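You operate a simulated robot arm through the tools that you are given. There is no shell and no other tool.

Carry out the task below with a simulated robot arm. There is one attempt and no reset: what you move stays moved.

JOB
Move R4 to mark 205; set WIDTH to 2 and HEIGHT to 3.
Fine: free its knob, slide, lock it again before the two settings. Leave the other carriages.

The check looks at the end state, three seconds after you hand in, the way a careful person would. Anything else that was tipped, shoved, dropped, spilled or broken makes it a failure.

ROBOT AND FRAMES
A 7-joint arm with a two-finger parallel gripper, fixed in place. Base frame: the origin is at the foot of the arm, x ahead of it, y to its left, z up; the work surface is at about z = 820. Readings come in mm, rad, newtons and seconds.
Its first joint turns from -2.897 to 2.897 rad. Payload 1.57 kg.
The tool frame sits at the grasp point between the pads (the TCP): z along the fingers, y along the line on which they close. The tips reach 30 mm beyond it. Largest opening 110 mm; finger width 24, thickness 12; the body of the gripper, 48 by 112 mm, starts 78 mm behind the TCP.
Orientation is that of the tool frame in the base frame, as a unit quaternion [x, y, z, w]. With the fingers straight down and closing along the base's y, the tool's x points along the base's -x, its y along +y and its z along -z.

CONTROLS
- The arm moves only by the tool servo_tool. Its argument "commands" is a list that holds one entry, the list of rows, each a list of 6 numbers: the shift along the tool's x, y, z in units of 300 mm (1.0 is 300 mm), then the turn, a rotation vector about the tool's x, y, z in units of 45 degrees (1.0 is 45 degrees). In form: [[[x, y, z, wx, wy, wz], ...]]. A call has 1 to 20 rows; each row is the pose to reach, as a shift and turn from the pose commanded when the call began, along the tool's axes at that moment. "grip" is the gripper command, from -1 (fully open) to 1 (shut), values between in proportion, set as the call begins (left out, the last holds). A call with a number of a shift or a turn outside -1 to 1 is refused whole. A row lasts 0.2 s, in which the tool goes at most 50 mm and 0.15 rad; a call with a longer step from one row to the next is refused whole, and so is a gripper value outside its range. Where a pose cannot be reached the arm comes as near as it can. A force on the tool above 40 N (or 10 N above the force at the start of the call, whichever is more), or a blocked arm, ends the call early, and 0.2 s more pass. Each finger travels about 108 mm/s and halts on what it meets, pressing with about 29 N; the grip force reading is that of the motor and also rises with nothing between the fingers. The clock runs only during rows and for 0.2 s after the last one: add rows that repeat a pose to give the fingers time. It gives the time, the measured TCP pose, the force on the tool (base axes), the opening and the grip force at its end, in the units of the frame above (readings bear some noise), with the torque about the TCP (base axes, N m) and any sound that the robot's microphone picked up, and new pictures: "pictures" is both (left out), scene, wrist or none.
- Cameras (640 x 400 px; columns grow to the right, rows downward): "scene" is fixed at [393.4, -510, 1720.3]; the picture's right is [-0.40, 0.92, 0.00], its down [0.76, 0.33, -0.55] and it looks along [-0.51, -0.22, -0.83] (base axes); focal length 249 px, centre (320, 200). "wrist" rides on the gripper at [70, 16, -141] in the tool frame; the picture's right is [-0.23, 0.97, 0.00], its down [-0.85, -0.20, -0.48] and it looks along [-0.47, -0.11, 0.88] (tool axes); focal length 222 px, centre (320, 200).
- move_column(by): slides the trunk up (or, below 0, down) by that many mm; the arm rides with it, the base frame stays. It gives what a move gives, with no picture.
- probe_pixels(camera, pixels): for up to 12 pixels [column, row] of the newest picture of that camera ("zoom" is the newest enlarged one), the place [x, y, z] in the base frame of the surface seen there, good to about 2 mm, but the place of the scene camera against the robot may be out by one fixed shift of up to 18 mm in any direction. The clock stands still meanwhile.
- close_up(camera, box): a new picture of the part [left, top, right, bottom] of that camera's present view, enlarged. The clock stands still meanwhile.
- sign_off(): hands the job in; it is judged then, once.

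Open the gripper and draw the arm clear of the work before you hand the job in, unless the task says otherwise.

The tools are called after ">>>" as name(argument=value, ...) on one line, values as JSON. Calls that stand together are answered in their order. servo_tool: Moves the arm, as the interface text tells. Its arguments: {"type":"object","properties":{"commands":{"type":"array","items":{"type":"array","items":{"type":"array","items":{"type":"number"}}}},"grip":{"type":"number"},"pictures":{"type":"string","enum":["both","scene","wrist","none"]}},"required":["commands"]} The other tools are called the same way: move_column (by) slides the trunk up or down; probe_pixels (camera, pixels) gives the place of the surface under pixels of a picture; close_up (camera, box) takes an enlarged picture of a part of a camera's view; sign_off () hands the job in.

At the start:

```text
clock: 0.0
position: [92.9, -413.2, 1394.6]
tcp_rot: [0.0, 1.0, 0.008, -0.003]
force: [0.3, 1.0, -0.1]
moment: [-0.01, 0.01, 0.03]
opening: 109.8
grasp_force: 0.2
trunk travel left (down, up): [-575.0, 35.0]
```

scene: 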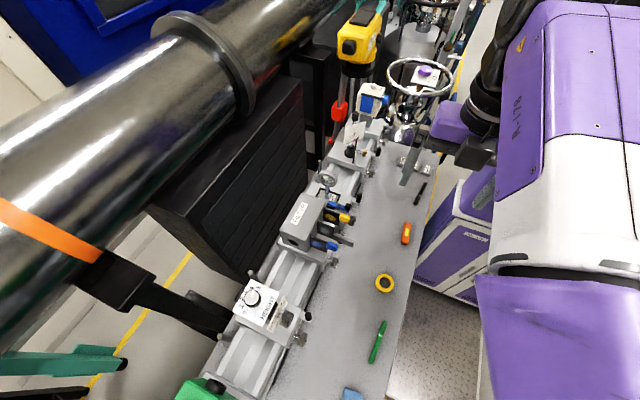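
wrist: 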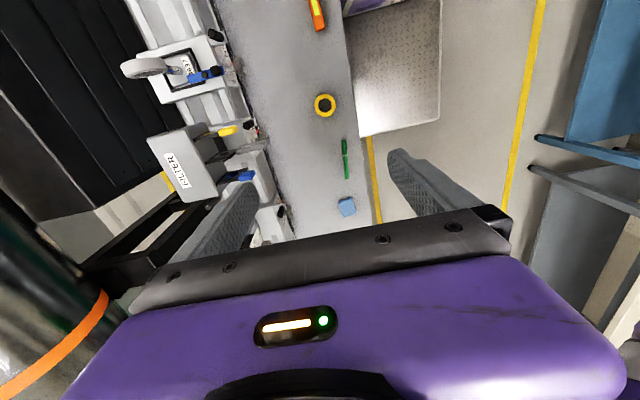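

The scene picture shows an optical-bench style rail with several carriages from the lower-left (240,340) to the upper right (420,100). I enlarge parts of the view to find R4, the labels and the scale.

>>> close_up(camera="scene", box=[200, 240, 360, 400])

>>> close_up(camera="scene", box=[260, 160, 400, 270])

>>> close_up(camera="scene", box=[320, 70, 460, 180])

>>> close_up(camera="scene", box=[320, 0, 480, 100])

```text
2.50 times, centred on (280, 320) of scene
```

zoom: 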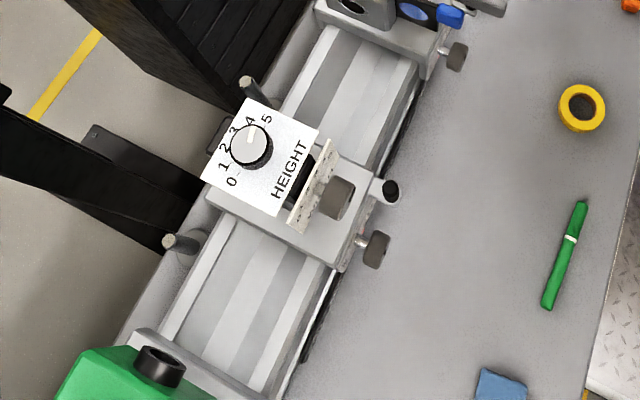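

```text
3.64 times, centred on (330, 215) of scene
```

zoom: 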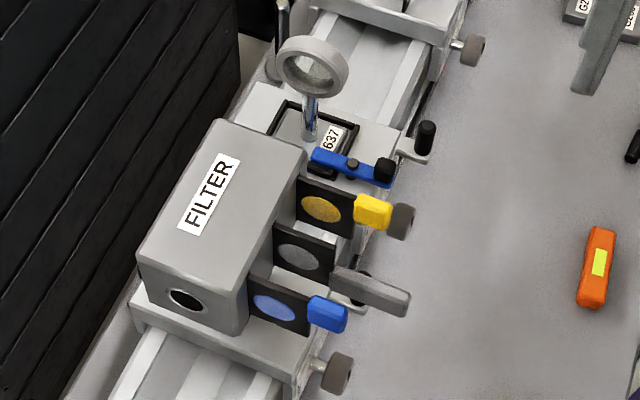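

```text
3.64 times, centred on (390, 125) of scene
```

zoom: 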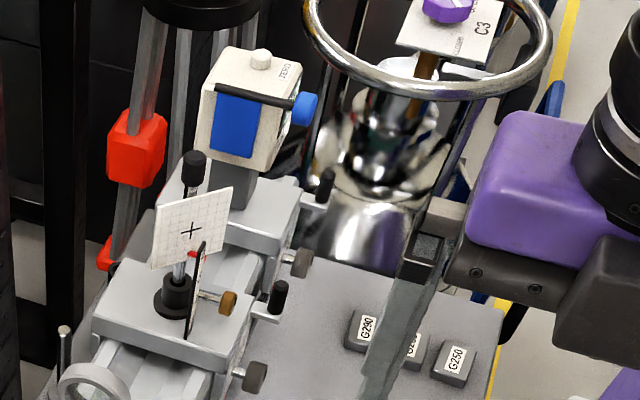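

```text
4.00 times, centred on (400, 50) of scene
```

zoom: 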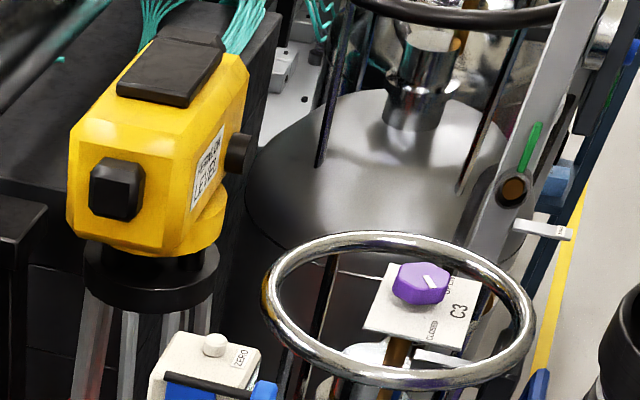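

The slit carriage with the HEIGHT dial sits near (265,305). I look closer for carriage labels, the scale along the rail and the WIDTH dial.

>>> close_up(camera="scene", box=[230, 265, 320, 355])

>>> close_up(camera="scene", box=[270, 270, 310, 310])

>>> close_up(camera="scene", box=[280, 290, 340, 350])

>>> close_up(camera="scene", box=[300, 235, 360, 295])

```text
4.44 times, centred on (275, 310) of scene
```

zoom: 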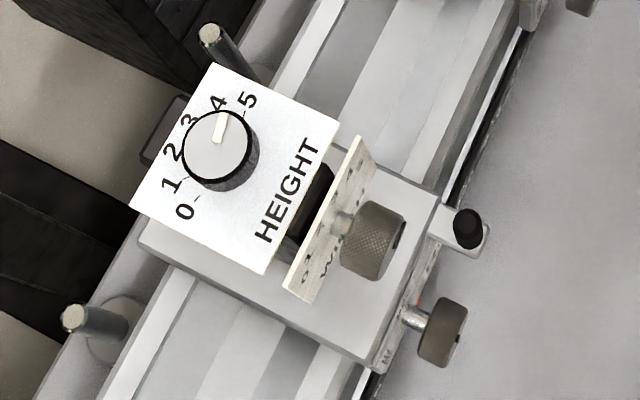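

```text
10.00 times, centred on (290, 290) of scene
```

zoom: 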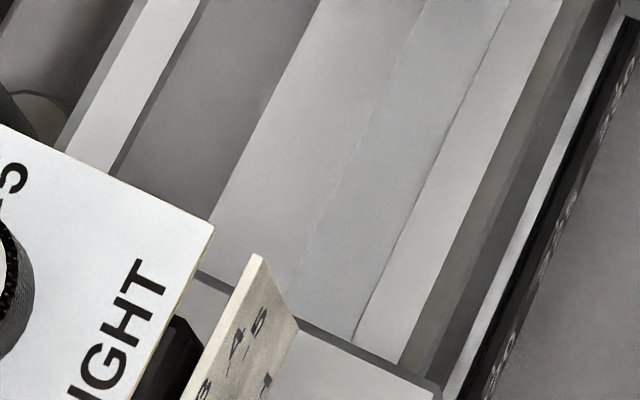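

```text
6.67 times, centred on (310, 320) of scene
```

zoom: 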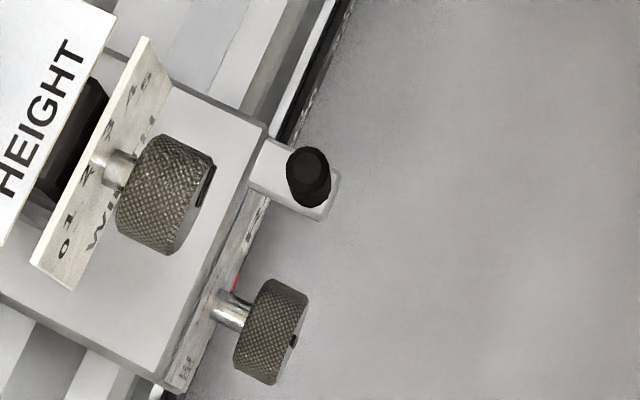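

```text
6.67 times, centred on (330, 265) of scene
```

zoom: 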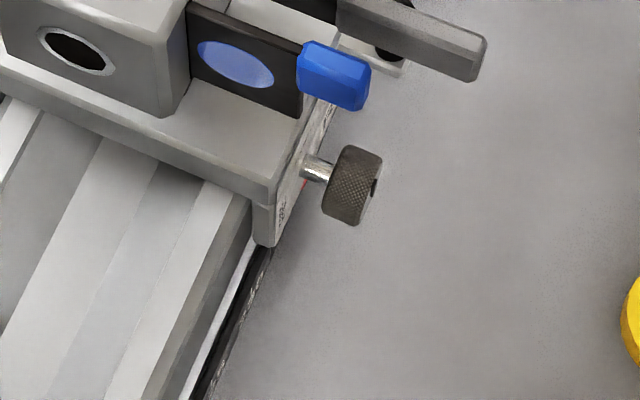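

The carriage has a lock knob (thumbscrew) at about (305,331), a handle post at (309,316), and the WIDTH knob at (295,318) facing sideways; the scale strip runs along the rail's side. I probe several points for positions.

>>> probe_pixels(camera="scene", pixels=[[252, 296], [241, 314], [282, 283], [295, 318], [309, 315], [305, 331], [282, 345], [330, 280], [360, 330], [222, 388], [300, 275], [265, 325]])

>>> probe_pixels(camera="scene", pixels=[[300, 225], [333, 262], [329, 194], [352, 200], [347, 242], [376, 152], [350, 155], [371, 98], [384, 285], [378, 342], [406, 234], [208, 385]])

```text
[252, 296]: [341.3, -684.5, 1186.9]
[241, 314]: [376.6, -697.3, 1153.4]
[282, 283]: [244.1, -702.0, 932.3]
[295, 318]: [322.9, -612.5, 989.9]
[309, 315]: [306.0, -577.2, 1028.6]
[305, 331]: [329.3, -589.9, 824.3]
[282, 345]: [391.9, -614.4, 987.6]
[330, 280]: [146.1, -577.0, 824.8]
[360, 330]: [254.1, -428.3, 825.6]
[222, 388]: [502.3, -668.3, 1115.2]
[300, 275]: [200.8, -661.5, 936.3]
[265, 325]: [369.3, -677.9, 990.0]
```

```text
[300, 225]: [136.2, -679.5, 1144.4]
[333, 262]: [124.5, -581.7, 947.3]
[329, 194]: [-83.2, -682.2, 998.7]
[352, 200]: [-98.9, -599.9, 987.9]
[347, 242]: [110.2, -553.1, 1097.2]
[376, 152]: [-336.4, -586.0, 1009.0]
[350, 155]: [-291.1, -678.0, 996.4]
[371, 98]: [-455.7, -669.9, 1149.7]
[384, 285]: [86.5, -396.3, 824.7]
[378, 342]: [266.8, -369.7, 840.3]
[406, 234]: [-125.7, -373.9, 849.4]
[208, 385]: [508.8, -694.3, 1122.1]
```

The rail runs along base x at y≈-600…-700, and the carriages' sides face +y. I zoom in tighter on the labels on the carriage sides at (282,346), (302,266), (340,190) to identify R4.

>>> close_up(camera="scene", box=[278, 318, 308, 348])

>>> close_up(camera="scene", box=[315, 250, 345, 280])

>>> close_up(camera="scene", box=[345, 195, 375, 225])

>>> close_up(camera="scene", box=[200, 340, 260, 400])

>>> close_up(camera="scene", box=[270, 310, 330, 400])

```text
13.33 times, centred on (293, 333) of scene
```

zoom: 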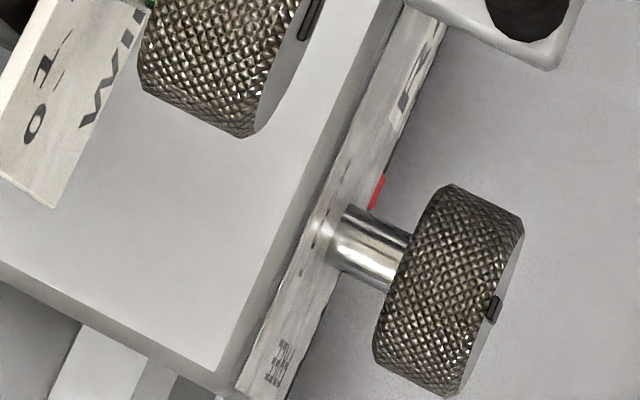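

```text
13.33 times, centred on (330, 265) of scene
```

zoom: 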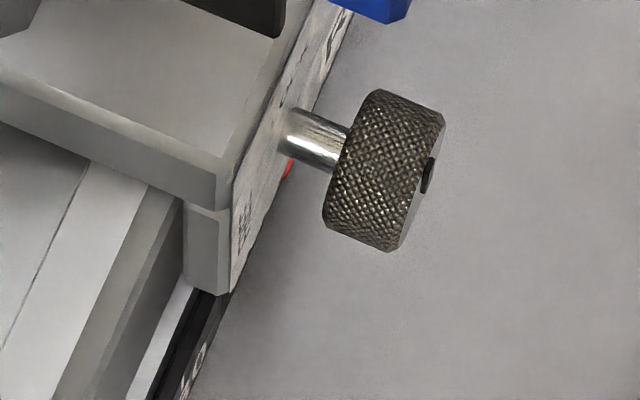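

```text
13.33 times, centred on (360, 210) of scene
```

zoom: 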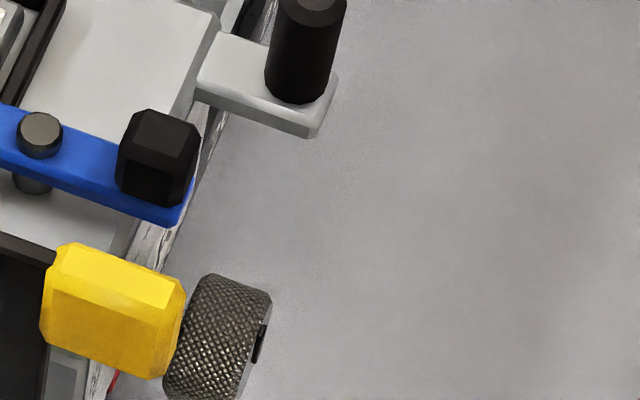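

```text
6.67 times, centred on (230, 370) of scene
```

zoom: 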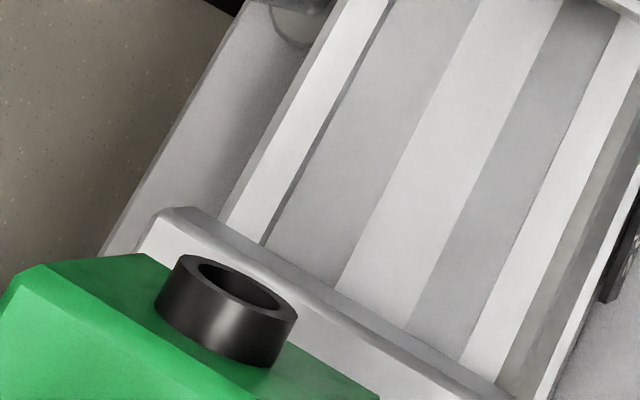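

```text
4.44 times, centred on (300, 355) of scene
```

zoom: 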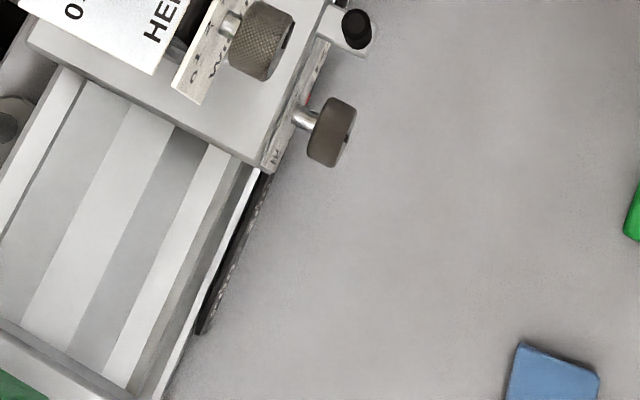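

The labels can't be read from the scene camera, so I'll bring the wrist camera round to look at the +y face of the rail. First half of a turn that points the fingers along -y, moving away from the rail toward x≈210, y≈-350.

>>> servo_tool(commands=[[[-0.05, 0.03, 0, 0.09, 0.09, -0.09], [-0.1, 0.06, 0, 0.18, 0.18, -0.18], [-0.15, 0.09, 0, 0.27, 0.27, -0.27], [-0.2, 0.12, 0, 0.36, 0.36, -0.36], [-0.25, 0.15, 0, 0.45, 0.45, -0.45], [-0.3, 0.18, 0, 0.54, 0.54, -0.54], [-0.35, 0.21, 0, 0.63, 0.63, -0.63], [-0.4, 0.24, 0, 0.72, 0.72, -0.72], [-0.4, 0.24, 0, 0.77, 0.77, -0.77]]])

```text
clock: 1.5
position: [133.4, -403.5, 1423.9]
tcp_rot: [-0.234, 0.923, -0.168, -0.253]
force: [0.3, 0.0, 0.2]
moment: [0.0, 0.02, 0.01]
opening: 109.9
grasp_force: 0.0
trunk travel left (down, up): [-575.0, 35.0]
stopped in row 7: the arm was blocked; the commanded pose is now the measured one
```

scene: 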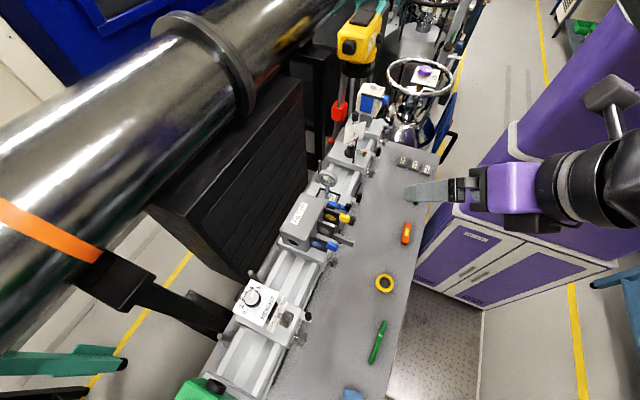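
wrist: 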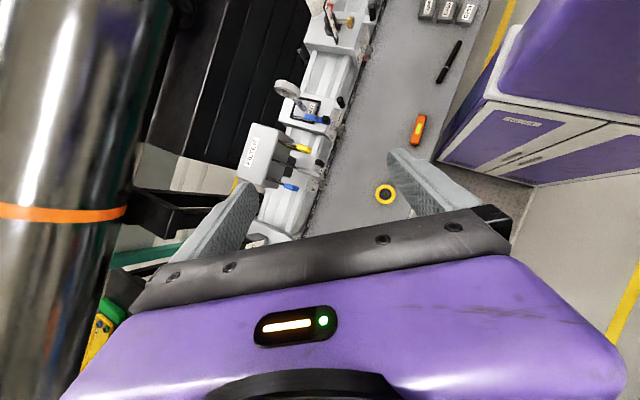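

The arm stopped in row 7 without contact force (0.3 N), so it is a joint or reach limit: the tool is too close in for that tilt. I lower the trunk by 200 mm (TCP to z≈1224, y≈-403, clear of the rail parts at y<-520) and then extend further out.

>>> move_column(by=-200)

```text
clock: 3.6
position: [132.8, -403.5, 1223.4]
tcp_rot: [-0.233, 0.924, -0.168, -0.252]
force: [0.6, 0.1, -0.8]
moment: [0.03, 0.02, 0.01]
opening: 110.1
grasp_force: 0.1
trunk travel left (down, up): [-375.0, 235.0]
```

Trunk is down and nothing touched. I translate base +x by about 250 mm with the orientation held, to give the wrist room.

>>> servo_tool(commands=[[[-0.1, -0.07, -0.05, 0, 0, 0], [-0.2, -0.14, -0.105, 0, 0, 0], [-0.31, -0.21, -0.16, 0, 0, 0], [-0.42, -0.285, -0.215, 0, 0, 0], [-0.53, -0.36, -0.27, 0, 0, 0], [-0.633, -0.431, -0.323, 0, 0, 0]]])

```text
clock: 5.0
position: [383.9, -403.6, 1224.3]
tcp_rot: [-0.23, 0.925, -0.169, -0.252]
force: [-0.1, 0.2, 0.6]
moment: [-0.02, -0.02, -0.03]
opening: 110.0
grasp_force: 0.0
trunk travel left (down, up): [-375.0, 235.0]
```

scene: 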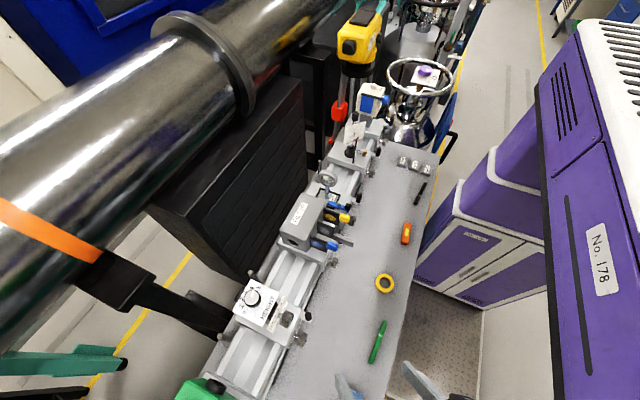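
wrist: 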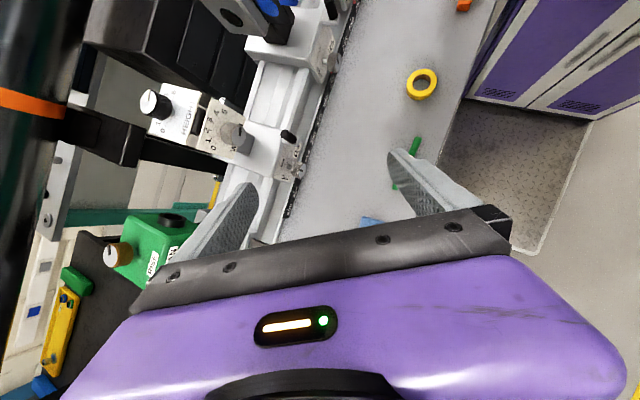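

The wrist picture now shows the slit carriage with HEIGHT and WIDTH dials at (170,115)–(240,140). I continue the turn so that the fingers point along -y (about 90% of the remaining rotation).

>>> servo_tool(commands=[[[0, 0, 0, 0.107, 0.101, -0.084], [0, 0, 0, 0.213, 0.201, -0.168], [0, 0, 0, 0.32, 0.302, -0.252], [0, 0, 0, 0.427, 0.403, -0.336], [0, 0, 0, 0.533, 0.503, -0.419], [0, 0, 0, 0.64, 0.604, -0.503], [0, 0, 0, 0.747, 0.705, -0.587], [0, 0, 0, 0.853, 0.805, -0.671], [0, 0, 0, 0.96, 0.906, -0.755]]])

```text
clock: 7.0
position: [431.1, -476.0, 1250.3]
tcp_rot: [-0.482, 0.555, -0.474, -0.485]
force: [0.6, -0.4, 0.2]
moment: [0.0, -0.01, 0.01]
opening: 110.4
grasp_force: 0.0
out of reach, approached as far as the arm can: row 6, 7, 8, 9
trunk travel left (down, up): [-375.0, 235.0]
```

scene: 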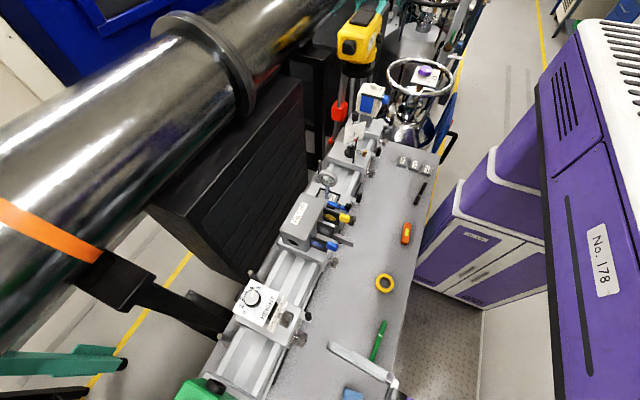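
wrist: 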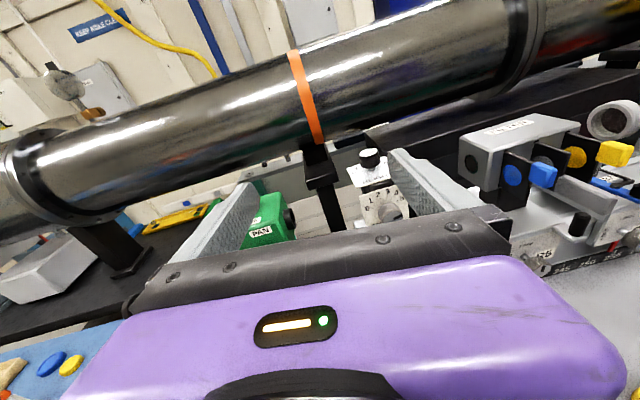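

The fingers now point along -y at (431,-476,1250); it sees "PAN" (green) and the slit carriage through the fingers. I lower the trunk by 230 mm so the camera can look at the side face; fingertips stay at y≈-506, in front of all knobs.

>>> move_column(by=-230)

>>> servo_tool(commands=[[[0, 0, 0, 0, 0, 0]]])

```text
clock: 9.5
position: [431.5, -477.3, 1020.4]
tcp_rot: [-0.482, 0.555, -0.474, -0.484]
force: [-0.5, -0.3, 0.5]
moment: [-0.03, -0.03, -0.02]
opening: 110.1
grasp_force: 0.1
trunk travel left (down, up): [-145.0, 465.0]
```

```text
clock: 9.9
position: [431.0, -476.3, 1020.2]
tcp_rot: [-0.482, 0.555, -0.474, -0.484]
force: [0.7, 0.3, 0.6]
moment: [0.02, -0.05, -0.03]
opening: 110.0
grasp_force: 0.0
trunk travel left (down, up): [-145.0, 465.0]
```

scene: 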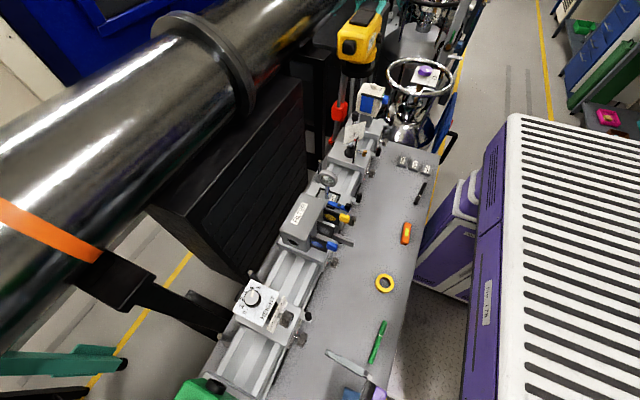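
wrist: 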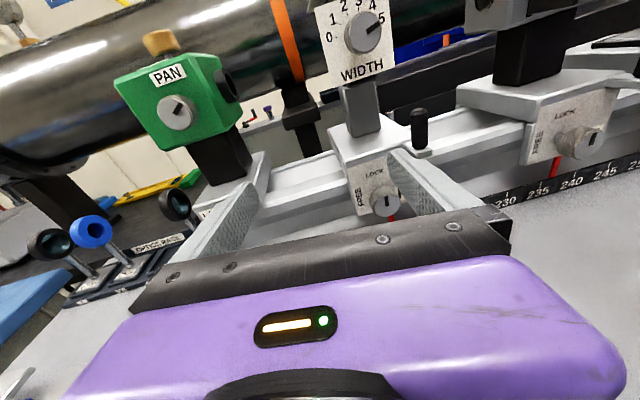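

The wrist view now shows WIDTH dial (362,32), lock knob (385,200) with FREE/LOCK plate, and the scale increasing to the right (230…245). I zoom in on these.

>>> close_up(camera="wrist", box=[300, 0, 460, 100])

>>> close_up(camera="wrist", box=[320, 130, 480, 230])

>>> close_up(camera="wrist", box=[480, 60, 640, 220])

>>> close_up(camera="wrist", box=[100, 130, 340, 290])

```text
4.00 times, centred on (380, 50) of wrist
```

zoom: 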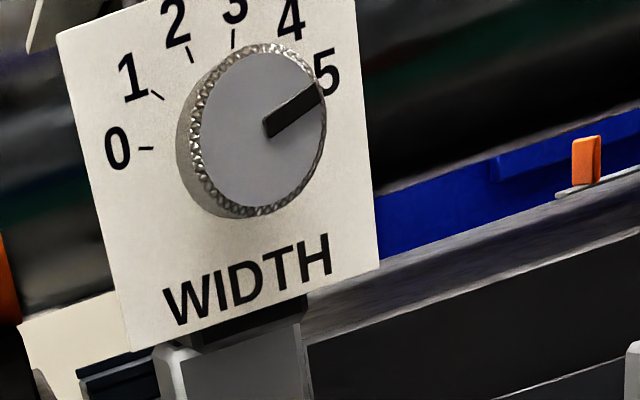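

```text
4.00 times, centred on (400, 180) of wrist
```

zoom: 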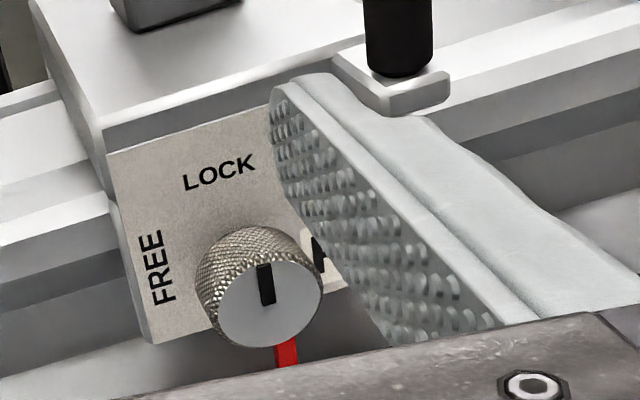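

```text
2.50 times, centred on (560, 140) of wrist
```

zoom: 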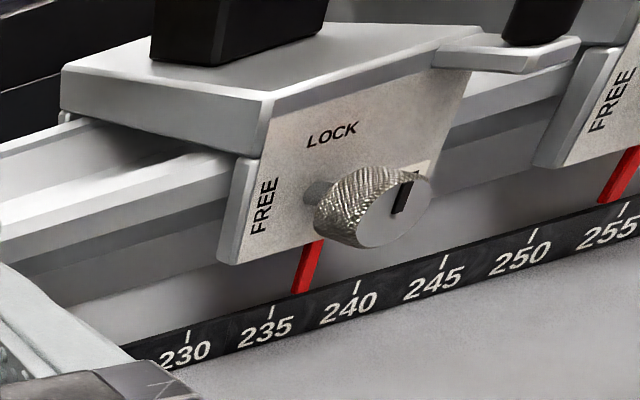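

```text
2.50 times, centred on (220, 210) of wrist
```

zoom: 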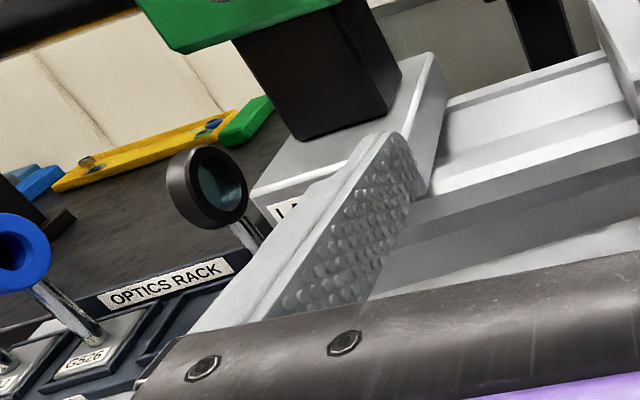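

The lock knob reads LOCK (mark up) and WIDTH is at 5; the scale increases toward -x. I probe the wrist picture for accurate positions before moving the gripper aside to read the carriage label.

>>> probe_pixels(camera="wrist", pixels=[[386, 203], [366, 34], [392, 218], [420, 113], [419, 150], [557, 170], [362, 68], [355, 185], [372, 155], [507, 195], [541, 183], [570, 173]])

```text
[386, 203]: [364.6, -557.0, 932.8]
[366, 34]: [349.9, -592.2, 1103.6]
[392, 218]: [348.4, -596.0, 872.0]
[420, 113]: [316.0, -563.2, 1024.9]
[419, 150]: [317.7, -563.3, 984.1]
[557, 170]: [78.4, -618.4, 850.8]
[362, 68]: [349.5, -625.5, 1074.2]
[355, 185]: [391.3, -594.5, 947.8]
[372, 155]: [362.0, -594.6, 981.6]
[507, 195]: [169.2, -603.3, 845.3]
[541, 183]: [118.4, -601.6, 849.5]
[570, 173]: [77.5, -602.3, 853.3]
```

Lock knob face is at about (364,-557,932), WIDTH knob face at (350,-592,1103), and the red pointer at x≈348 versus 230 at x≈169 (10 mm per mark), so the carriage is near 212 and must go about +70 mm in x. I straighten the tool, go up 90 mm and 60 mm toward -x to read the label on the carriage.

>>> servo_tool(commands=[[[0.078, 0.045, 0, 0.026, 0.025, -0.02], [0.156, 0.09, 0, 0.053, 0.05, -0.04], [0.233, 0.135, 0, 0.079, 0.075, -0.06], [0.311, 0.181, 0, 0.106, 0.1, -0.08]]], pictures="wrist")

```text
clock: 11.0
position: [402.0, -481.5, 1069.7]
tcp_rot: [0.555, -0.471, 0.456, 0.513]
force: [0.1, 0.2, -0.2]
moment: [0.0, -0.05, -0.02]
opening: 109.9
grasp_force: 0.1
out of reach, approached as far as the arm can: row 1, 2, 3
trunk travel left (down, up): [-145.0, 465.0]
stopped in row 4: the arm was blocked; the commanded pose is now the measured one
```

wrist: 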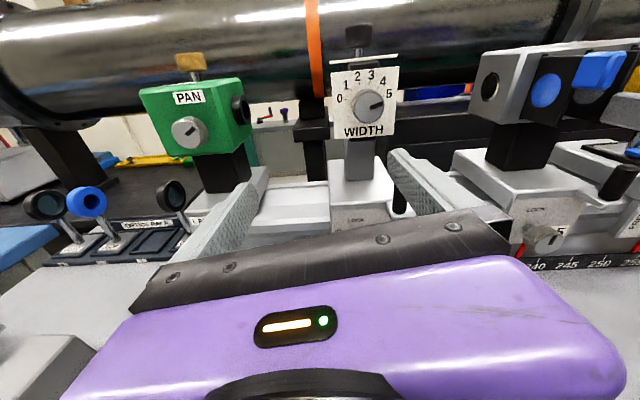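

The arm is limited here by the wrist joint; a lower trunk with the tool relatively higher should free it. Before lowering, I probe the objects at lower left (optics rack at (130,240), grey block (40,370)) to make sure the wrist won't meet them.

>>> probe_pixels(camera="wrist", pixels=[[130, 240], [90, 200], [175, 190], [40, 370], [60, 345], [30, 310], [10, 240], [200, 230], [365, 215], [590, 265]])

>>> close_up(camera="wrist", box=[0, 180, 220, 400])

```text
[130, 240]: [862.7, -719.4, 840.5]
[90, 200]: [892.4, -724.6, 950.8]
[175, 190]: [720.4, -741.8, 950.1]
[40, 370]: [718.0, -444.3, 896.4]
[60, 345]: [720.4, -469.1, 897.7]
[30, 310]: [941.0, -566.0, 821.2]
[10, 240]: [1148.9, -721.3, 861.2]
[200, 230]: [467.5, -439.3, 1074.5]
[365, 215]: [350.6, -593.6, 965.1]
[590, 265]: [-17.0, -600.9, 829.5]
```

```text
1.82 times, centred on (110, 290) of wrist
```

zoom: 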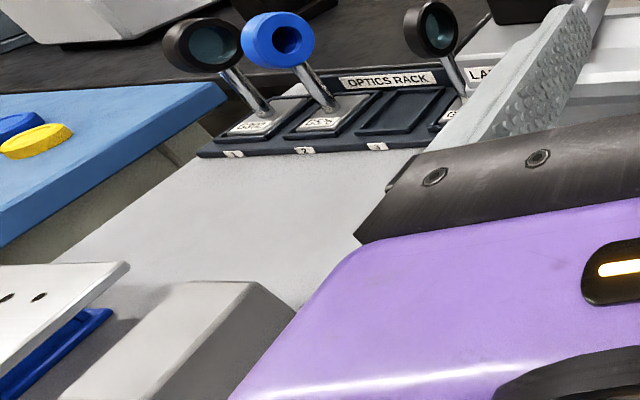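

The grey block is 250+ mm away from the hand. I check the blue item at scene (350,393) and what's beneath the hand before lowering.

>>> servo_tool(commands=[[[0, 0, 0, 0, 0, 0]]])

>>> probe_pixels(camera="scene", pixels=[[350, 393], [378, 335], [340, 360], [384, 285]])

>>> close_up(camera="scene", box=[260, 260, 440, 400])

```text
clock: 11.4
position: [403.3, -481.2, 1068.8]
tcp_rot: [0.554, -0.471, 0.455, 0.513]
force: [-0.5, 0.2, 0.2]
moment: [0.01, 0.03, 0.02]
opening: 109.8
grasp_force: 0.0
trunk travel left (down, up): [-145.0, 465.0]
```

scene: 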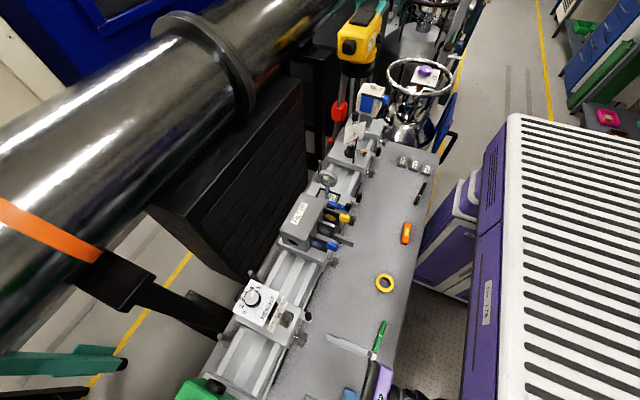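
wrist: 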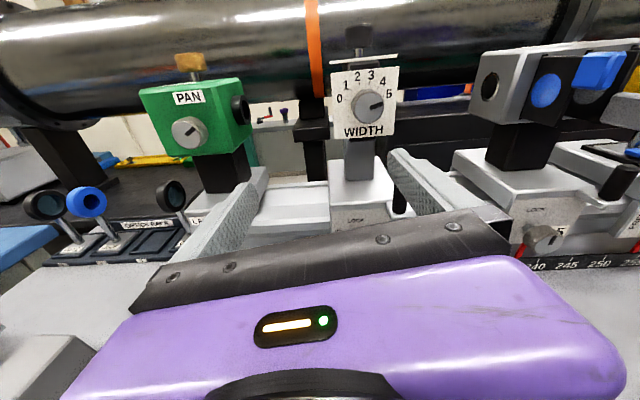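

```text
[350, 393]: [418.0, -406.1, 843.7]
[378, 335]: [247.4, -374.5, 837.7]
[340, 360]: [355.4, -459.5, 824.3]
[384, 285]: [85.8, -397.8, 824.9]
```

```text
2.86 times, centred on (350, 330) of scene
```

zoom: 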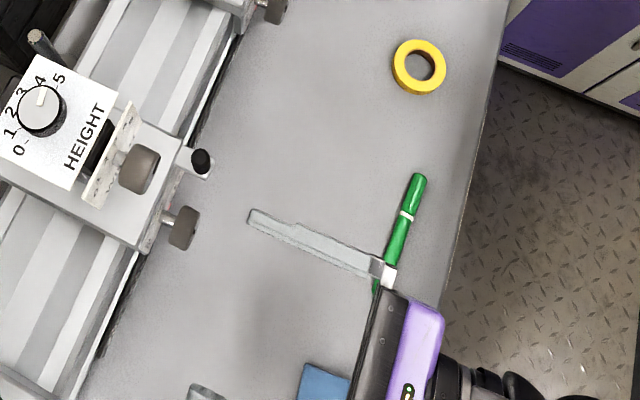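

The blue item beneath is at (418,-406) and only 843 high, so the hand (bottom ≈ z 900 after lowering) clears it. I lower the trunk by 120 mm.

>>> move_column(by=-120)

```text
clock: 12.9
position: [401.5, -481.9, 949.8]
tcp_rot: [0.554, -0.471, 0.454, 0.514]
force: [0.4, 0.6, -0.6]
moment: [0.01, 0.02, 0.03]
opening: 110.1
grasp_force: 0.0
trunk travel left (down, up): [-25.0, 585.0]
```

The trunk is down and free. I now straighten the tool and go to about (350,-485,1010) to look at the carriage between the fingers.

>>> servo_tool(commands=[[[0.058, 0.067, -0.002, -0.01, 0.024, 0.061], [0.115, 0.133, -0.003, -0.02, 0.049, 0.121], [0.173, 0.2, -0.005, -0.029, 0.073, 0.182], [0.173, 0.2, -0.005, -0.029, 0.073, 0.182]]], pictures="wrist")

```text
clock: 13.6
position: [405.4, -480.0, 943.8]
tcp_rot: [0.576, -0.456, 0.445, 0.513]
force: [-0.7, 0.8, -0.3]
moment: [0.0, 0.0, 0.01]
opening: 109.9
grasp_force: 0.1
trunk travel left (down, up): [-25.0, 585.0]
stopped in row 3: the arm was blocked; the commanded pose is now the measured one
```

wrist: 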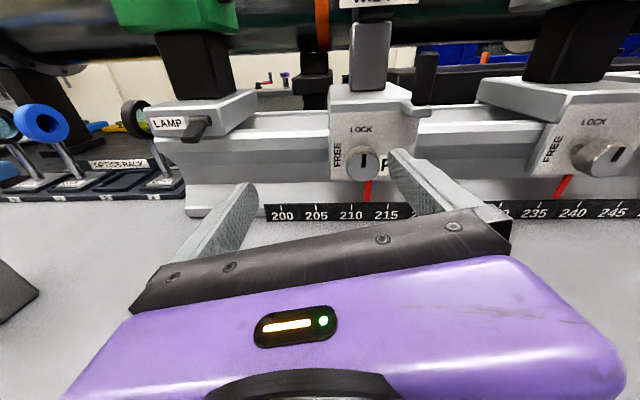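

The move was blocked again with no tool force, and the tool rolled the wrong way, so I want to see how the arm is standing. The view also shows the pointer near 212 and scale 200–245. I look at the scene for the arm's links.

>>> servo_tool(commands=[[[0, 0, 0, 0, 0, 0]]])

>>> close_up(camera="scene", box=[320, 240, 560, 400])

>>> close_up(camera="wrist", box=[240, 100, 480, 240])

```text
clock: 14.0
position: [404.6, -480.7, 943.7]
tcp_rot: [0.576, -0.456, 0.445, 0.512]
force: [0.3, -0.2, 0.3]
moment: [-0.01, 0.03, 0.01]
opening: 110.0
grasp_force: 0.1
trunk travel left (down, up): [-25.0, 585.0]
```

scene: 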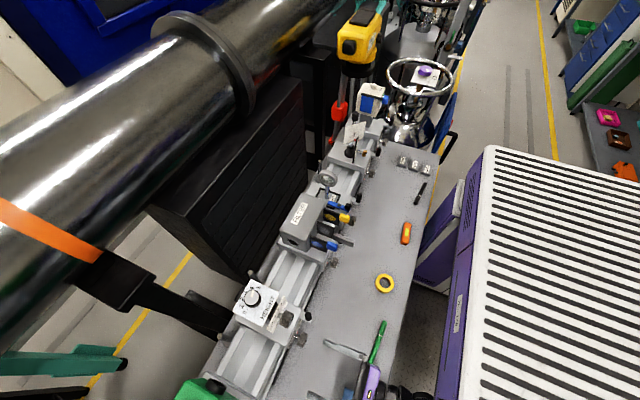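
wrist: 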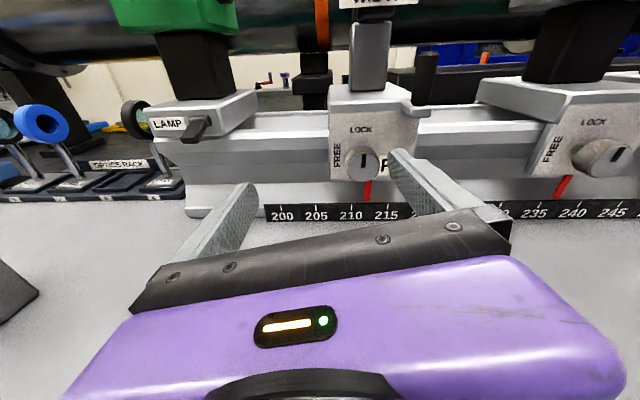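

```text
2.50 times, centred on (440, 320) of scene
```

zoom: 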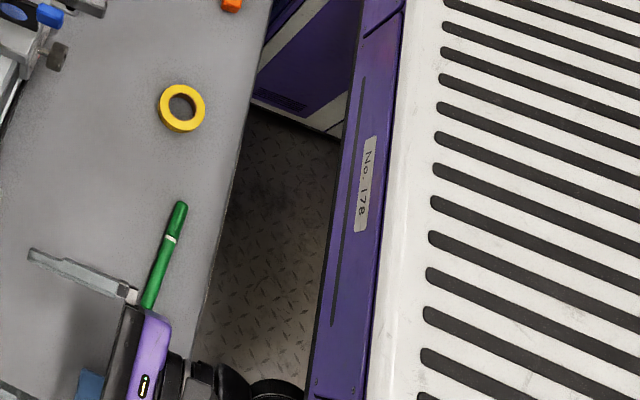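

```text
2.67 times, centred on (360, 170) of wrist
```

zoom: 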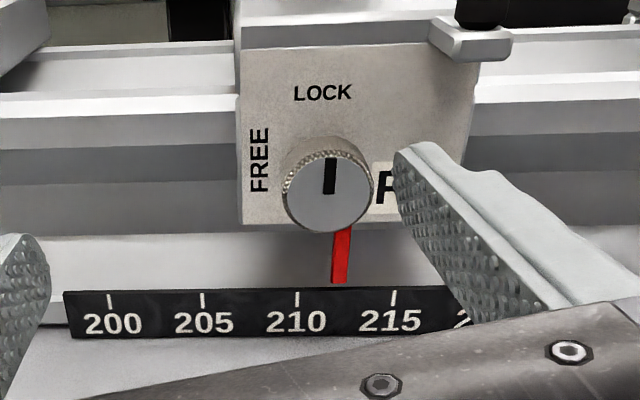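

The pointer reads about 212 between 210 and 215; the label next to the knob starts with "R". I probe the robot's own body (white slotted top) to understand possible self-collision.

>>> probe_pixels(camera="scene", pixels=[[490, 150], [460, 300], [445, 380], [560, 300], [500, 250], [620, 180], [365, 380], [400, 393], [342, 346], [480, 390]])

```text
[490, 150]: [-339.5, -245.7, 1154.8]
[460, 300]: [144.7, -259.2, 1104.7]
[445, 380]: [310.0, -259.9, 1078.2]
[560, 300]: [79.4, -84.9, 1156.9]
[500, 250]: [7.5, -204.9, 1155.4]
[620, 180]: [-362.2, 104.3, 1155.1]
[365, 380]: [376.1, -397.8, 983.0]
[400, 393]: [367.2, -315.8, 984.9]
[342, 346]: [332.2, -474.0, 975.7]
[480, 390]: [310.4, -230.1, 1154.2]
```

I probe the lower edge of the robot's box and the floor area near it to learn where the arm hangs.

>>> probe_pixels(camera="scene", pixels=[[440, 372], [447, 320], [455, 270], [462, 220], [440, 395], [425, 262], [430, 310], [415, 395], [455, 200], [436, 340], [443, 290], [380, 395]])

>>> close_up(camera="scene", box=[340, 300, 500, 400])

```text
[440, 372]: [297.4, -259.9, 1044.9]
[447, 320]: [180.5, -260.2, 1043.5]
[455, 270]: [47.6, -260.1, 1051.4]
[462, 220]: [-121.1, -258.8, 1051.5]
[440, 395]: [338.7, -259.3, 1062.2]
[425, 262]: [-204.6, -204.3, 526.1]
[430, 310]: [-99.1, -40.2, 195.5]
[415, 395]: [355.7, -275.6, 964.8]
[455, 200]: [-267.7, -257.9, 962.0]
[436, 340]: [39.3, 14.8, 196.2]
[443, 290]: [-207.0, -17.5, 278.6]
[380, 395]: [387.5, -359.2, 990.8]
```

```text
4.00 times, centred on (420, 350) of scene
```

zoom: 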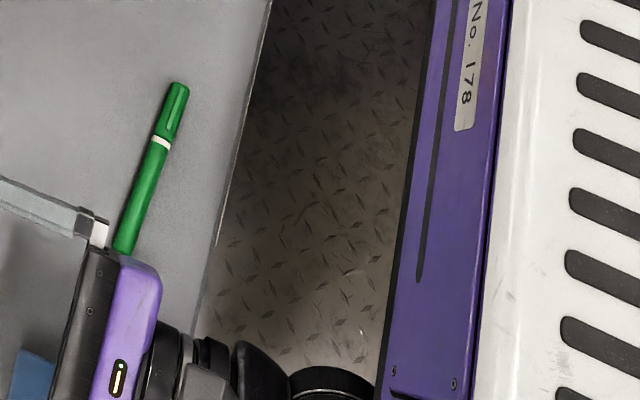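

The box "No. 178" is a bridge (bottom z≈1040, top 1155) that moves with the trunk, with the floor plate visible below the origin — so the arm hangs from it and my tool is jammed up near its own ceiling. I should go the other way: raise the trunk and reach lower with the arm.

>>> move_column(by=300)

>>> servo_tool(commands=[[[0, 0, 0, 0, 0, 0]]], pictures="scene")

```text
clock: 17.0
position: [403.0, -481.9, 1243.0]
tcp_rot: [0.575, -0.457, 0.445, 0.512]
force: [0.4, -0.3, 0.1]
moment: [0.01, -0.08, -0.01]
opening: 110.2
grasp_force: 0.0
trunk travel left (down, up): [-325.0, 285.0]
```

```text
clock: 17.4
position: [404.6, -481.1, 1242.6]
tcp_rot: [0.575, -0.457, 0.444, 0.513]
force: [0.0, -0.1, -0.8]
moment: [-0.01, 0.01, 0.0]
opening: 109.8
grasp_force: 0.1
trunk travel left (down, up): [-325.0, 285.0]
```

scene: 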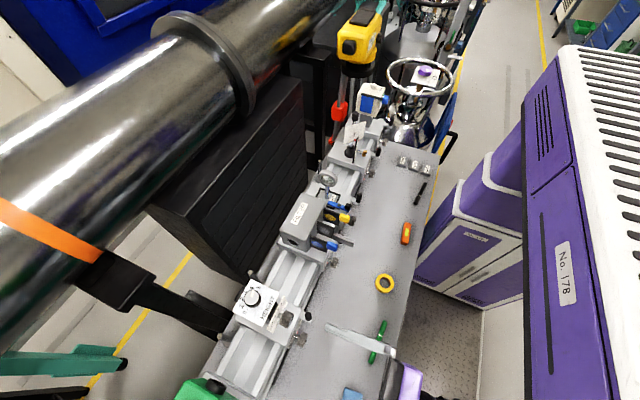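

I now move the tool down about 200 mm and 50 mm to -x, orientation held, so the arm works well below its mount.

>>> servo_tool(commands=[[[-0.137, 0.008, 0.009, 0, 0, 0], [-0.274, 0.016, 0.018, 0, 0, 0], [-0.41, 0.025, 0.028, 0, 0, 0], [-0.547, 0.033, 0.037, 0, 0, 0], [-0.684, 0.041, 0.046, 0, 0, 0], [-0.684, 0.041, 0.046, 0, 0, 0]]], pictures="wrist")

```text
clock: 18.8
position: [391.1, -513.5, 1163.8]
tcp_rot: [0.573, -0.457, 0.446, 0.513]
force: [-0.4, 0.4, -0.3]
moment: [0.01, 0.01, -0.01]
opening: 110.1
grasp_force: 0.0
out of reach, approached as far as the arm can: row 1, 2, 3, 4, 5, 6
trunk travel left (down, up): [-325.0, 285.0]
```

wrist: 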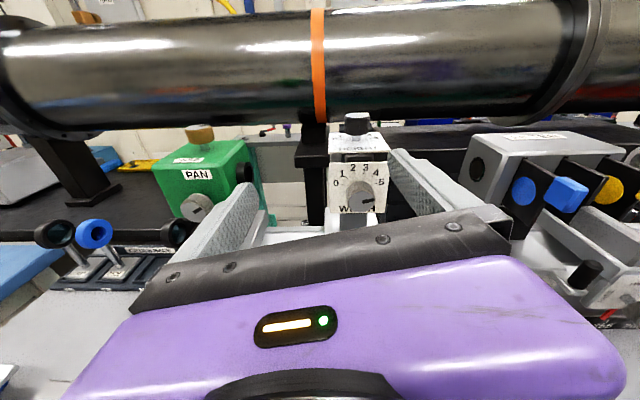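

The arm again can only approach by drifting outward, so lower-relative is worse, not better. I stop and study the robot's structure: probing the purple/white blocks in the scene picture to learn where the arm is mounted.

>>> servo_tool(commands=[[[0, 0, 0, 0, 0, 0]]])

>>> close_up(camera="scene", box=[400, 40, 640, 400])

>>> probe_pixels(camera="scene", pixels=[[500, 165], [465, 200], [480, 240], [460, 280], [545, 110], [530, 300], [545, 380], [620, 200], [590, 100], [410, 380], [430, 395], [510, 260]])

```text
clock: 19.2
position: [391.2, -513.0, 1163.5]
tcp_rot: [0.573, -0.457, 0.446, 0.513]
force: [0.8, 0.3, -0.2]
moment: [-0.01, 0.02, -0.01]
opening: 110.0
grasp_force: 0.1
trunk travel left (down, up): [-325.0, 285.0]
```

scene: 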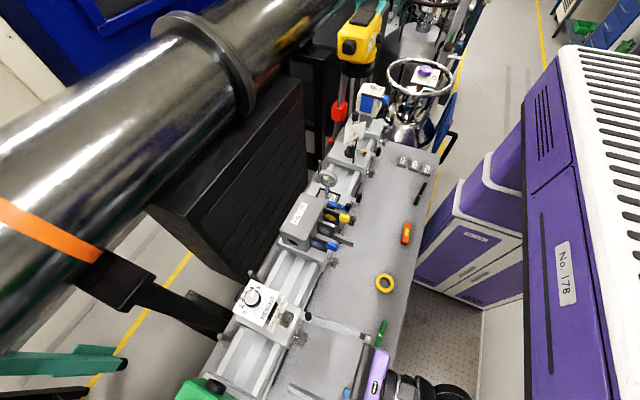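
wrist: 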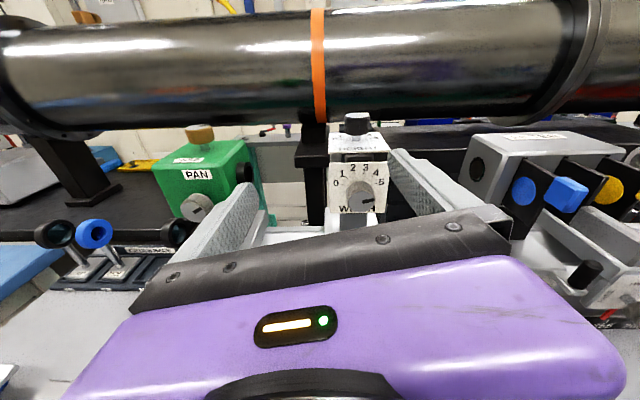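

```text
1.11 times, centred on (520, 220) of scene
```

zoom: 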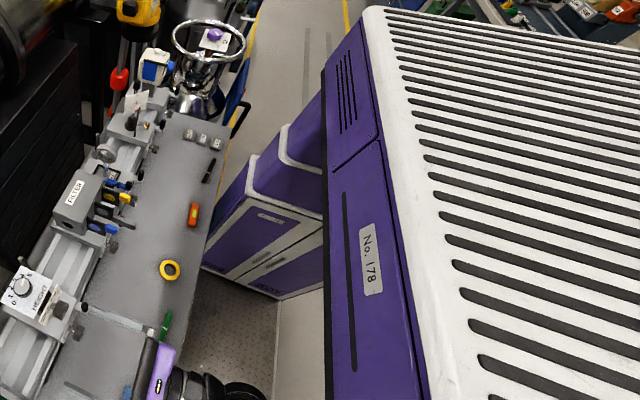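

```text
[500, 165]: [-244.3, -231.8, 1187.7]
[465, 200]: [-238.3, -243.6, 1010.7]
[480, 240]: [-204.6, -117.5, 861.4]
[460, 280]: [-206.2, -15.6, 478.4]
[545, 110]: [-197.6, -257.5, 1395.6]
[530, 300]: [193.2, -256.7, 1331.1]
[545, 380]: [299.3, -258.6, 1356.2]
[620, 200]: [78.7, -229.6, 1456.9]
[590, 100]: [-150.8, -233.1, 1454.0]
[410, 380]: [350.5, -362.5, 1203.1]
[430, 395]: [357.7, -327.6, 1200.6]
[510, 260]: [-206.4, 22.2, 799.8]
```

The bridge box really is above the origin, so the arm hangs from it. I'll check where the big tube is (to know the free air at height) before going back up to try another wrist posture.

>>> probe_pixels(camera="wrist", pixels=[[320, 30], [320, 60], [320, 110], [350, 125], [360, 190], [430, 170], [540, 190], [200, 140], [120, 130], [355, 150]])

>>> move_column(by=250)

```text
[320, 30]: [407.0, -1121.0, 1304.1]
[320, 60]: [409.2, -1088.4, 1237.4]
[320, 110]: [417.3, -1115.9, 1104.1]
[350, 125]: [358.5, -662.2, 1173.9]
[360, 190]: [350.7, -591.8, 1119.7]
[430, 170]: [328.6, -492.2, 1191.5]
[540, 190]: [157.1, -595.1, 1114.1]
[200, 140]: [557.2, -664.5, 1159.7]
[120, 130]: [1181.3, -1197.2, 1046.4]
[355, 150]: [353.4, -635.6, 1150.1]
```

```text
clock: 21.7
position: [390.9, -514.7, 1413.0]
tcp_rot: [0.574, -0.456, 0.447, 0.513]
force: [0.8, 0.4, 0.3]
moment: [0.02, 0.01, 0.0]
opening: 109.9
grasp_force: 0.1
trunk travel left (down, up): [-575.0, 35.0]
```

Back at full height in free air (tube is at y≈-1090, nothing above z≈1190 nearby). I test whether the straight -y orientation is reachable further out, near (364,-575,1428), correcting the roll.

>>> servo_tool(commands=[[[0.015, 0.036, 0.064, -0.022, 0.03, 0.078], [0.03, 0.073, 0.128, -0.044, 0.059, 0.156], [0.045, 0.109, 0.192, -0.066, 0.089, 0.234], [0.045, 0.109, 0.192, -0.066, 0.089, 0.234]]])

```text
clock: 22.7
position: [388.9, -540.6, 1416.4]
tcp_rot: [-0.499, 0.504, -0.496, -0.501]
force: [0.5, 0.0, -0.2]
moment: [-0.02, 0.02, 0.01]
opening: 110.1
grasp_force: 0.0
out of reach, approached as far as the arm can: row 1, 2, 3, 4
trunk travel left (down, up): [-575.0, 35.0]
```

scene: 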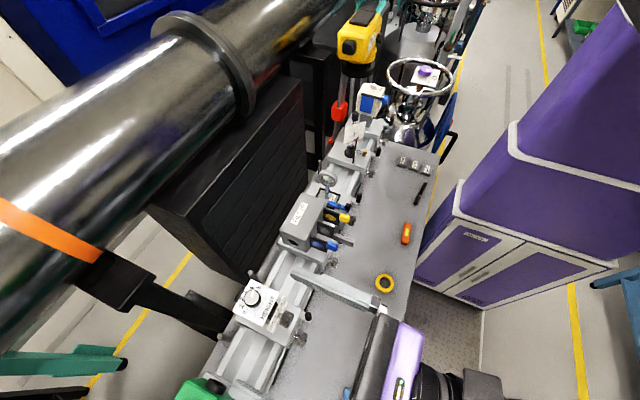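
wrist: 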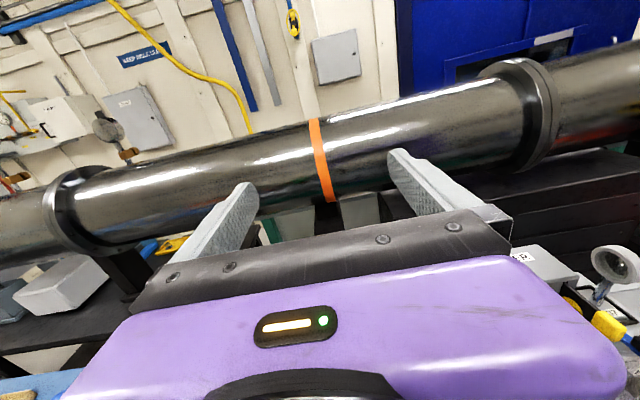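

The orientation is now exact, but the position stopped at (389,-541,1416). I repeat a hold to see whether it converges further and what the commanded pose is.

>>> servo_tool(commands=[[[0, 0, 0, 0, 0, 0], [0, 0, 0, 0, 0, 0], [0, 0, 0, 0, 0, 0]]], pictures="none")

>>> servo_tool(commands=[[[0, 0, 0.08, 0, 0, 0], [0, 0, 0.16, 0, 0, 0], [0, 0, 0.16, 0, 0, 0]]], pictures="none")

```text
clock: 23.5
position: [387.7, -541.1, 1417.4]
tcp_rot: [-0.497, 0.504, -0.496, -0.503]
force: [0.5, 0.3, -0.3]
moment: [0.01, 0.0, 0.0]
opening: 110.0
grasp_force: 0.0
trunk travel left (down, up): [-575.0, 35.0]
```

```text
clock: 24.3
position: [397.5, -580.0, 1396.5]
tcp_rot: [-0.498, 0.502, -0.497, -0.502]
force: [-0.7, 0.2, -0.1]
moment: [0.03, -0.03, -0.04]
opening: 110.1
grasp_force: 0.1
out of reach, approached as far as the arm can: row 1, 2, 3
trunk travel left (down, up): [-575.0, 35.0]
```

The arm slides along a limit surface: one or more joints are at their stops. I test by rolling the tool about its own axis by -45° here in free air to see whether that relieves it.

>>> servo_tool(commands=[[[0, 0, 0, 0, 0, -0.167], [0, 0, 0, 0, 0, -0.333], [0, 0, 0, 0, 0, -0.5], [0, 0, 0, 0, 0, -0.667], [0, 0, 0, 0, 0, -0.833], [0, 0, 0, 0, 0, -1.0]]], pictures="scene")

```text
clock: 25.7
position: [398.9, -581.2, 1397.5]
tcp_rot: [0.653, -0.272, 0.267, 0.655]
force: [-0.5, 0.7, -0.2]
moment: [-0.01, -0.02, 0.01]
opening: 110.1
grasp_force: 0.1
trunk travel left (down, up): [-575.0, 35.0]
```

scene: 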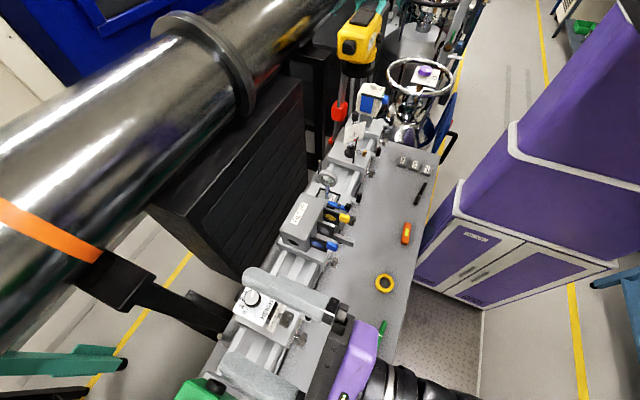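

The -45° roll worked without limits. Now I test freedom of position: down 60 mm in free air.

>>> servo_tool(commands=[[[-0.07, -0.07, 0, 0, 0, 0], [-0.141, -0.141, 0, 0, 0, 0], [-0.141, -0.141, 0, 0, 0, 0]]], pictures="none")

>>> servo_tool(commands=[[[0, 0, 0, 0, 0, -0.167], [0, 0, 0, 0, 0, -0.333], [0, 0, 0, 0, 0, -0.5], [0, 0, 0, 0, 0, -0.667], [0, 0, 0, 0, 0, -0.833], [0, 0, 0, 0, 0, -1.0]]], pictures="none")

```text
clock: 26.5
position: [397.5, -579.5, 1337.6]
tcp_rot: [0.654, -0.271, 0.269, 0.654]
force: [-0.3, -0.1, -0.3]
moment: [0.0, 0.02, -0.01]
opening: 109.8
grasp_force: 0.0
trunk travel left (down, up): [-575.0, 35.0]
```

```text
clock: 27.9
position: [397.2, -580.4, 1337.4]
tcp_rot: [0.708, 0.001, -0.002, 0.706]
force: [0.0, -0.4, -0.2]
moment: [-0.01, 0.0, 0.0]
opening: 110.2
grasp_force: 0.1
trunk travel left (down, up): [-575.0, 35.0]
```

Freedom is much better now: roll is at -90° (tool x along +x, closing vertical) at (397,-580,1337). I test in free air the approach geometry: retract to y≈-500 and x≈364 at this relative height.

>>> servo_tool(commands=[[[-0.055, 0, -0.13, 0, 0, 0], [-0.11, 0, -0.267, 0, 0, 0], [-0.11, 0, -0.267, 0, 0, 0]]], pictures="none")

>>> servo_tool(commands=[[[0, -0.12, 0, 0, 0, 0], [0, -0.24, 0, 0, 0, 0], [0, -0.36, 0, 0, 0, 0], [0, -0.36, 0, 0, 0, 0]]], pictures="none")

```text
clock: 28.7
position: [370.2, -511.3, 1333.3]
tcp_rot: [0.708, -0.001, -0.001, 0.707]
force: [-0.5, 1.1, -0.6]
moment: [0.01, -0.03, 0.0]
opening: 110.1
grasp_force: 0.0
out of reach, approached as far as the arm can: row 2, 3
trunk travel left (down, up): [-575.0, 35.0]
```

```text
clock: 29.7
position: [367.6, -509.0, 1225.4]
tcp_rot: [0.707, 0.001, -0.002, 0.708]
force: [3.3, 0.8, -0.2]
moment: [-0.02, 0.0, -0.37]
opening: 110.2
grasp_force: 0.1
out of reach, approached as far as the arm can: row 2
trunk travel left (down, up): [-575.0, 35.0]
```

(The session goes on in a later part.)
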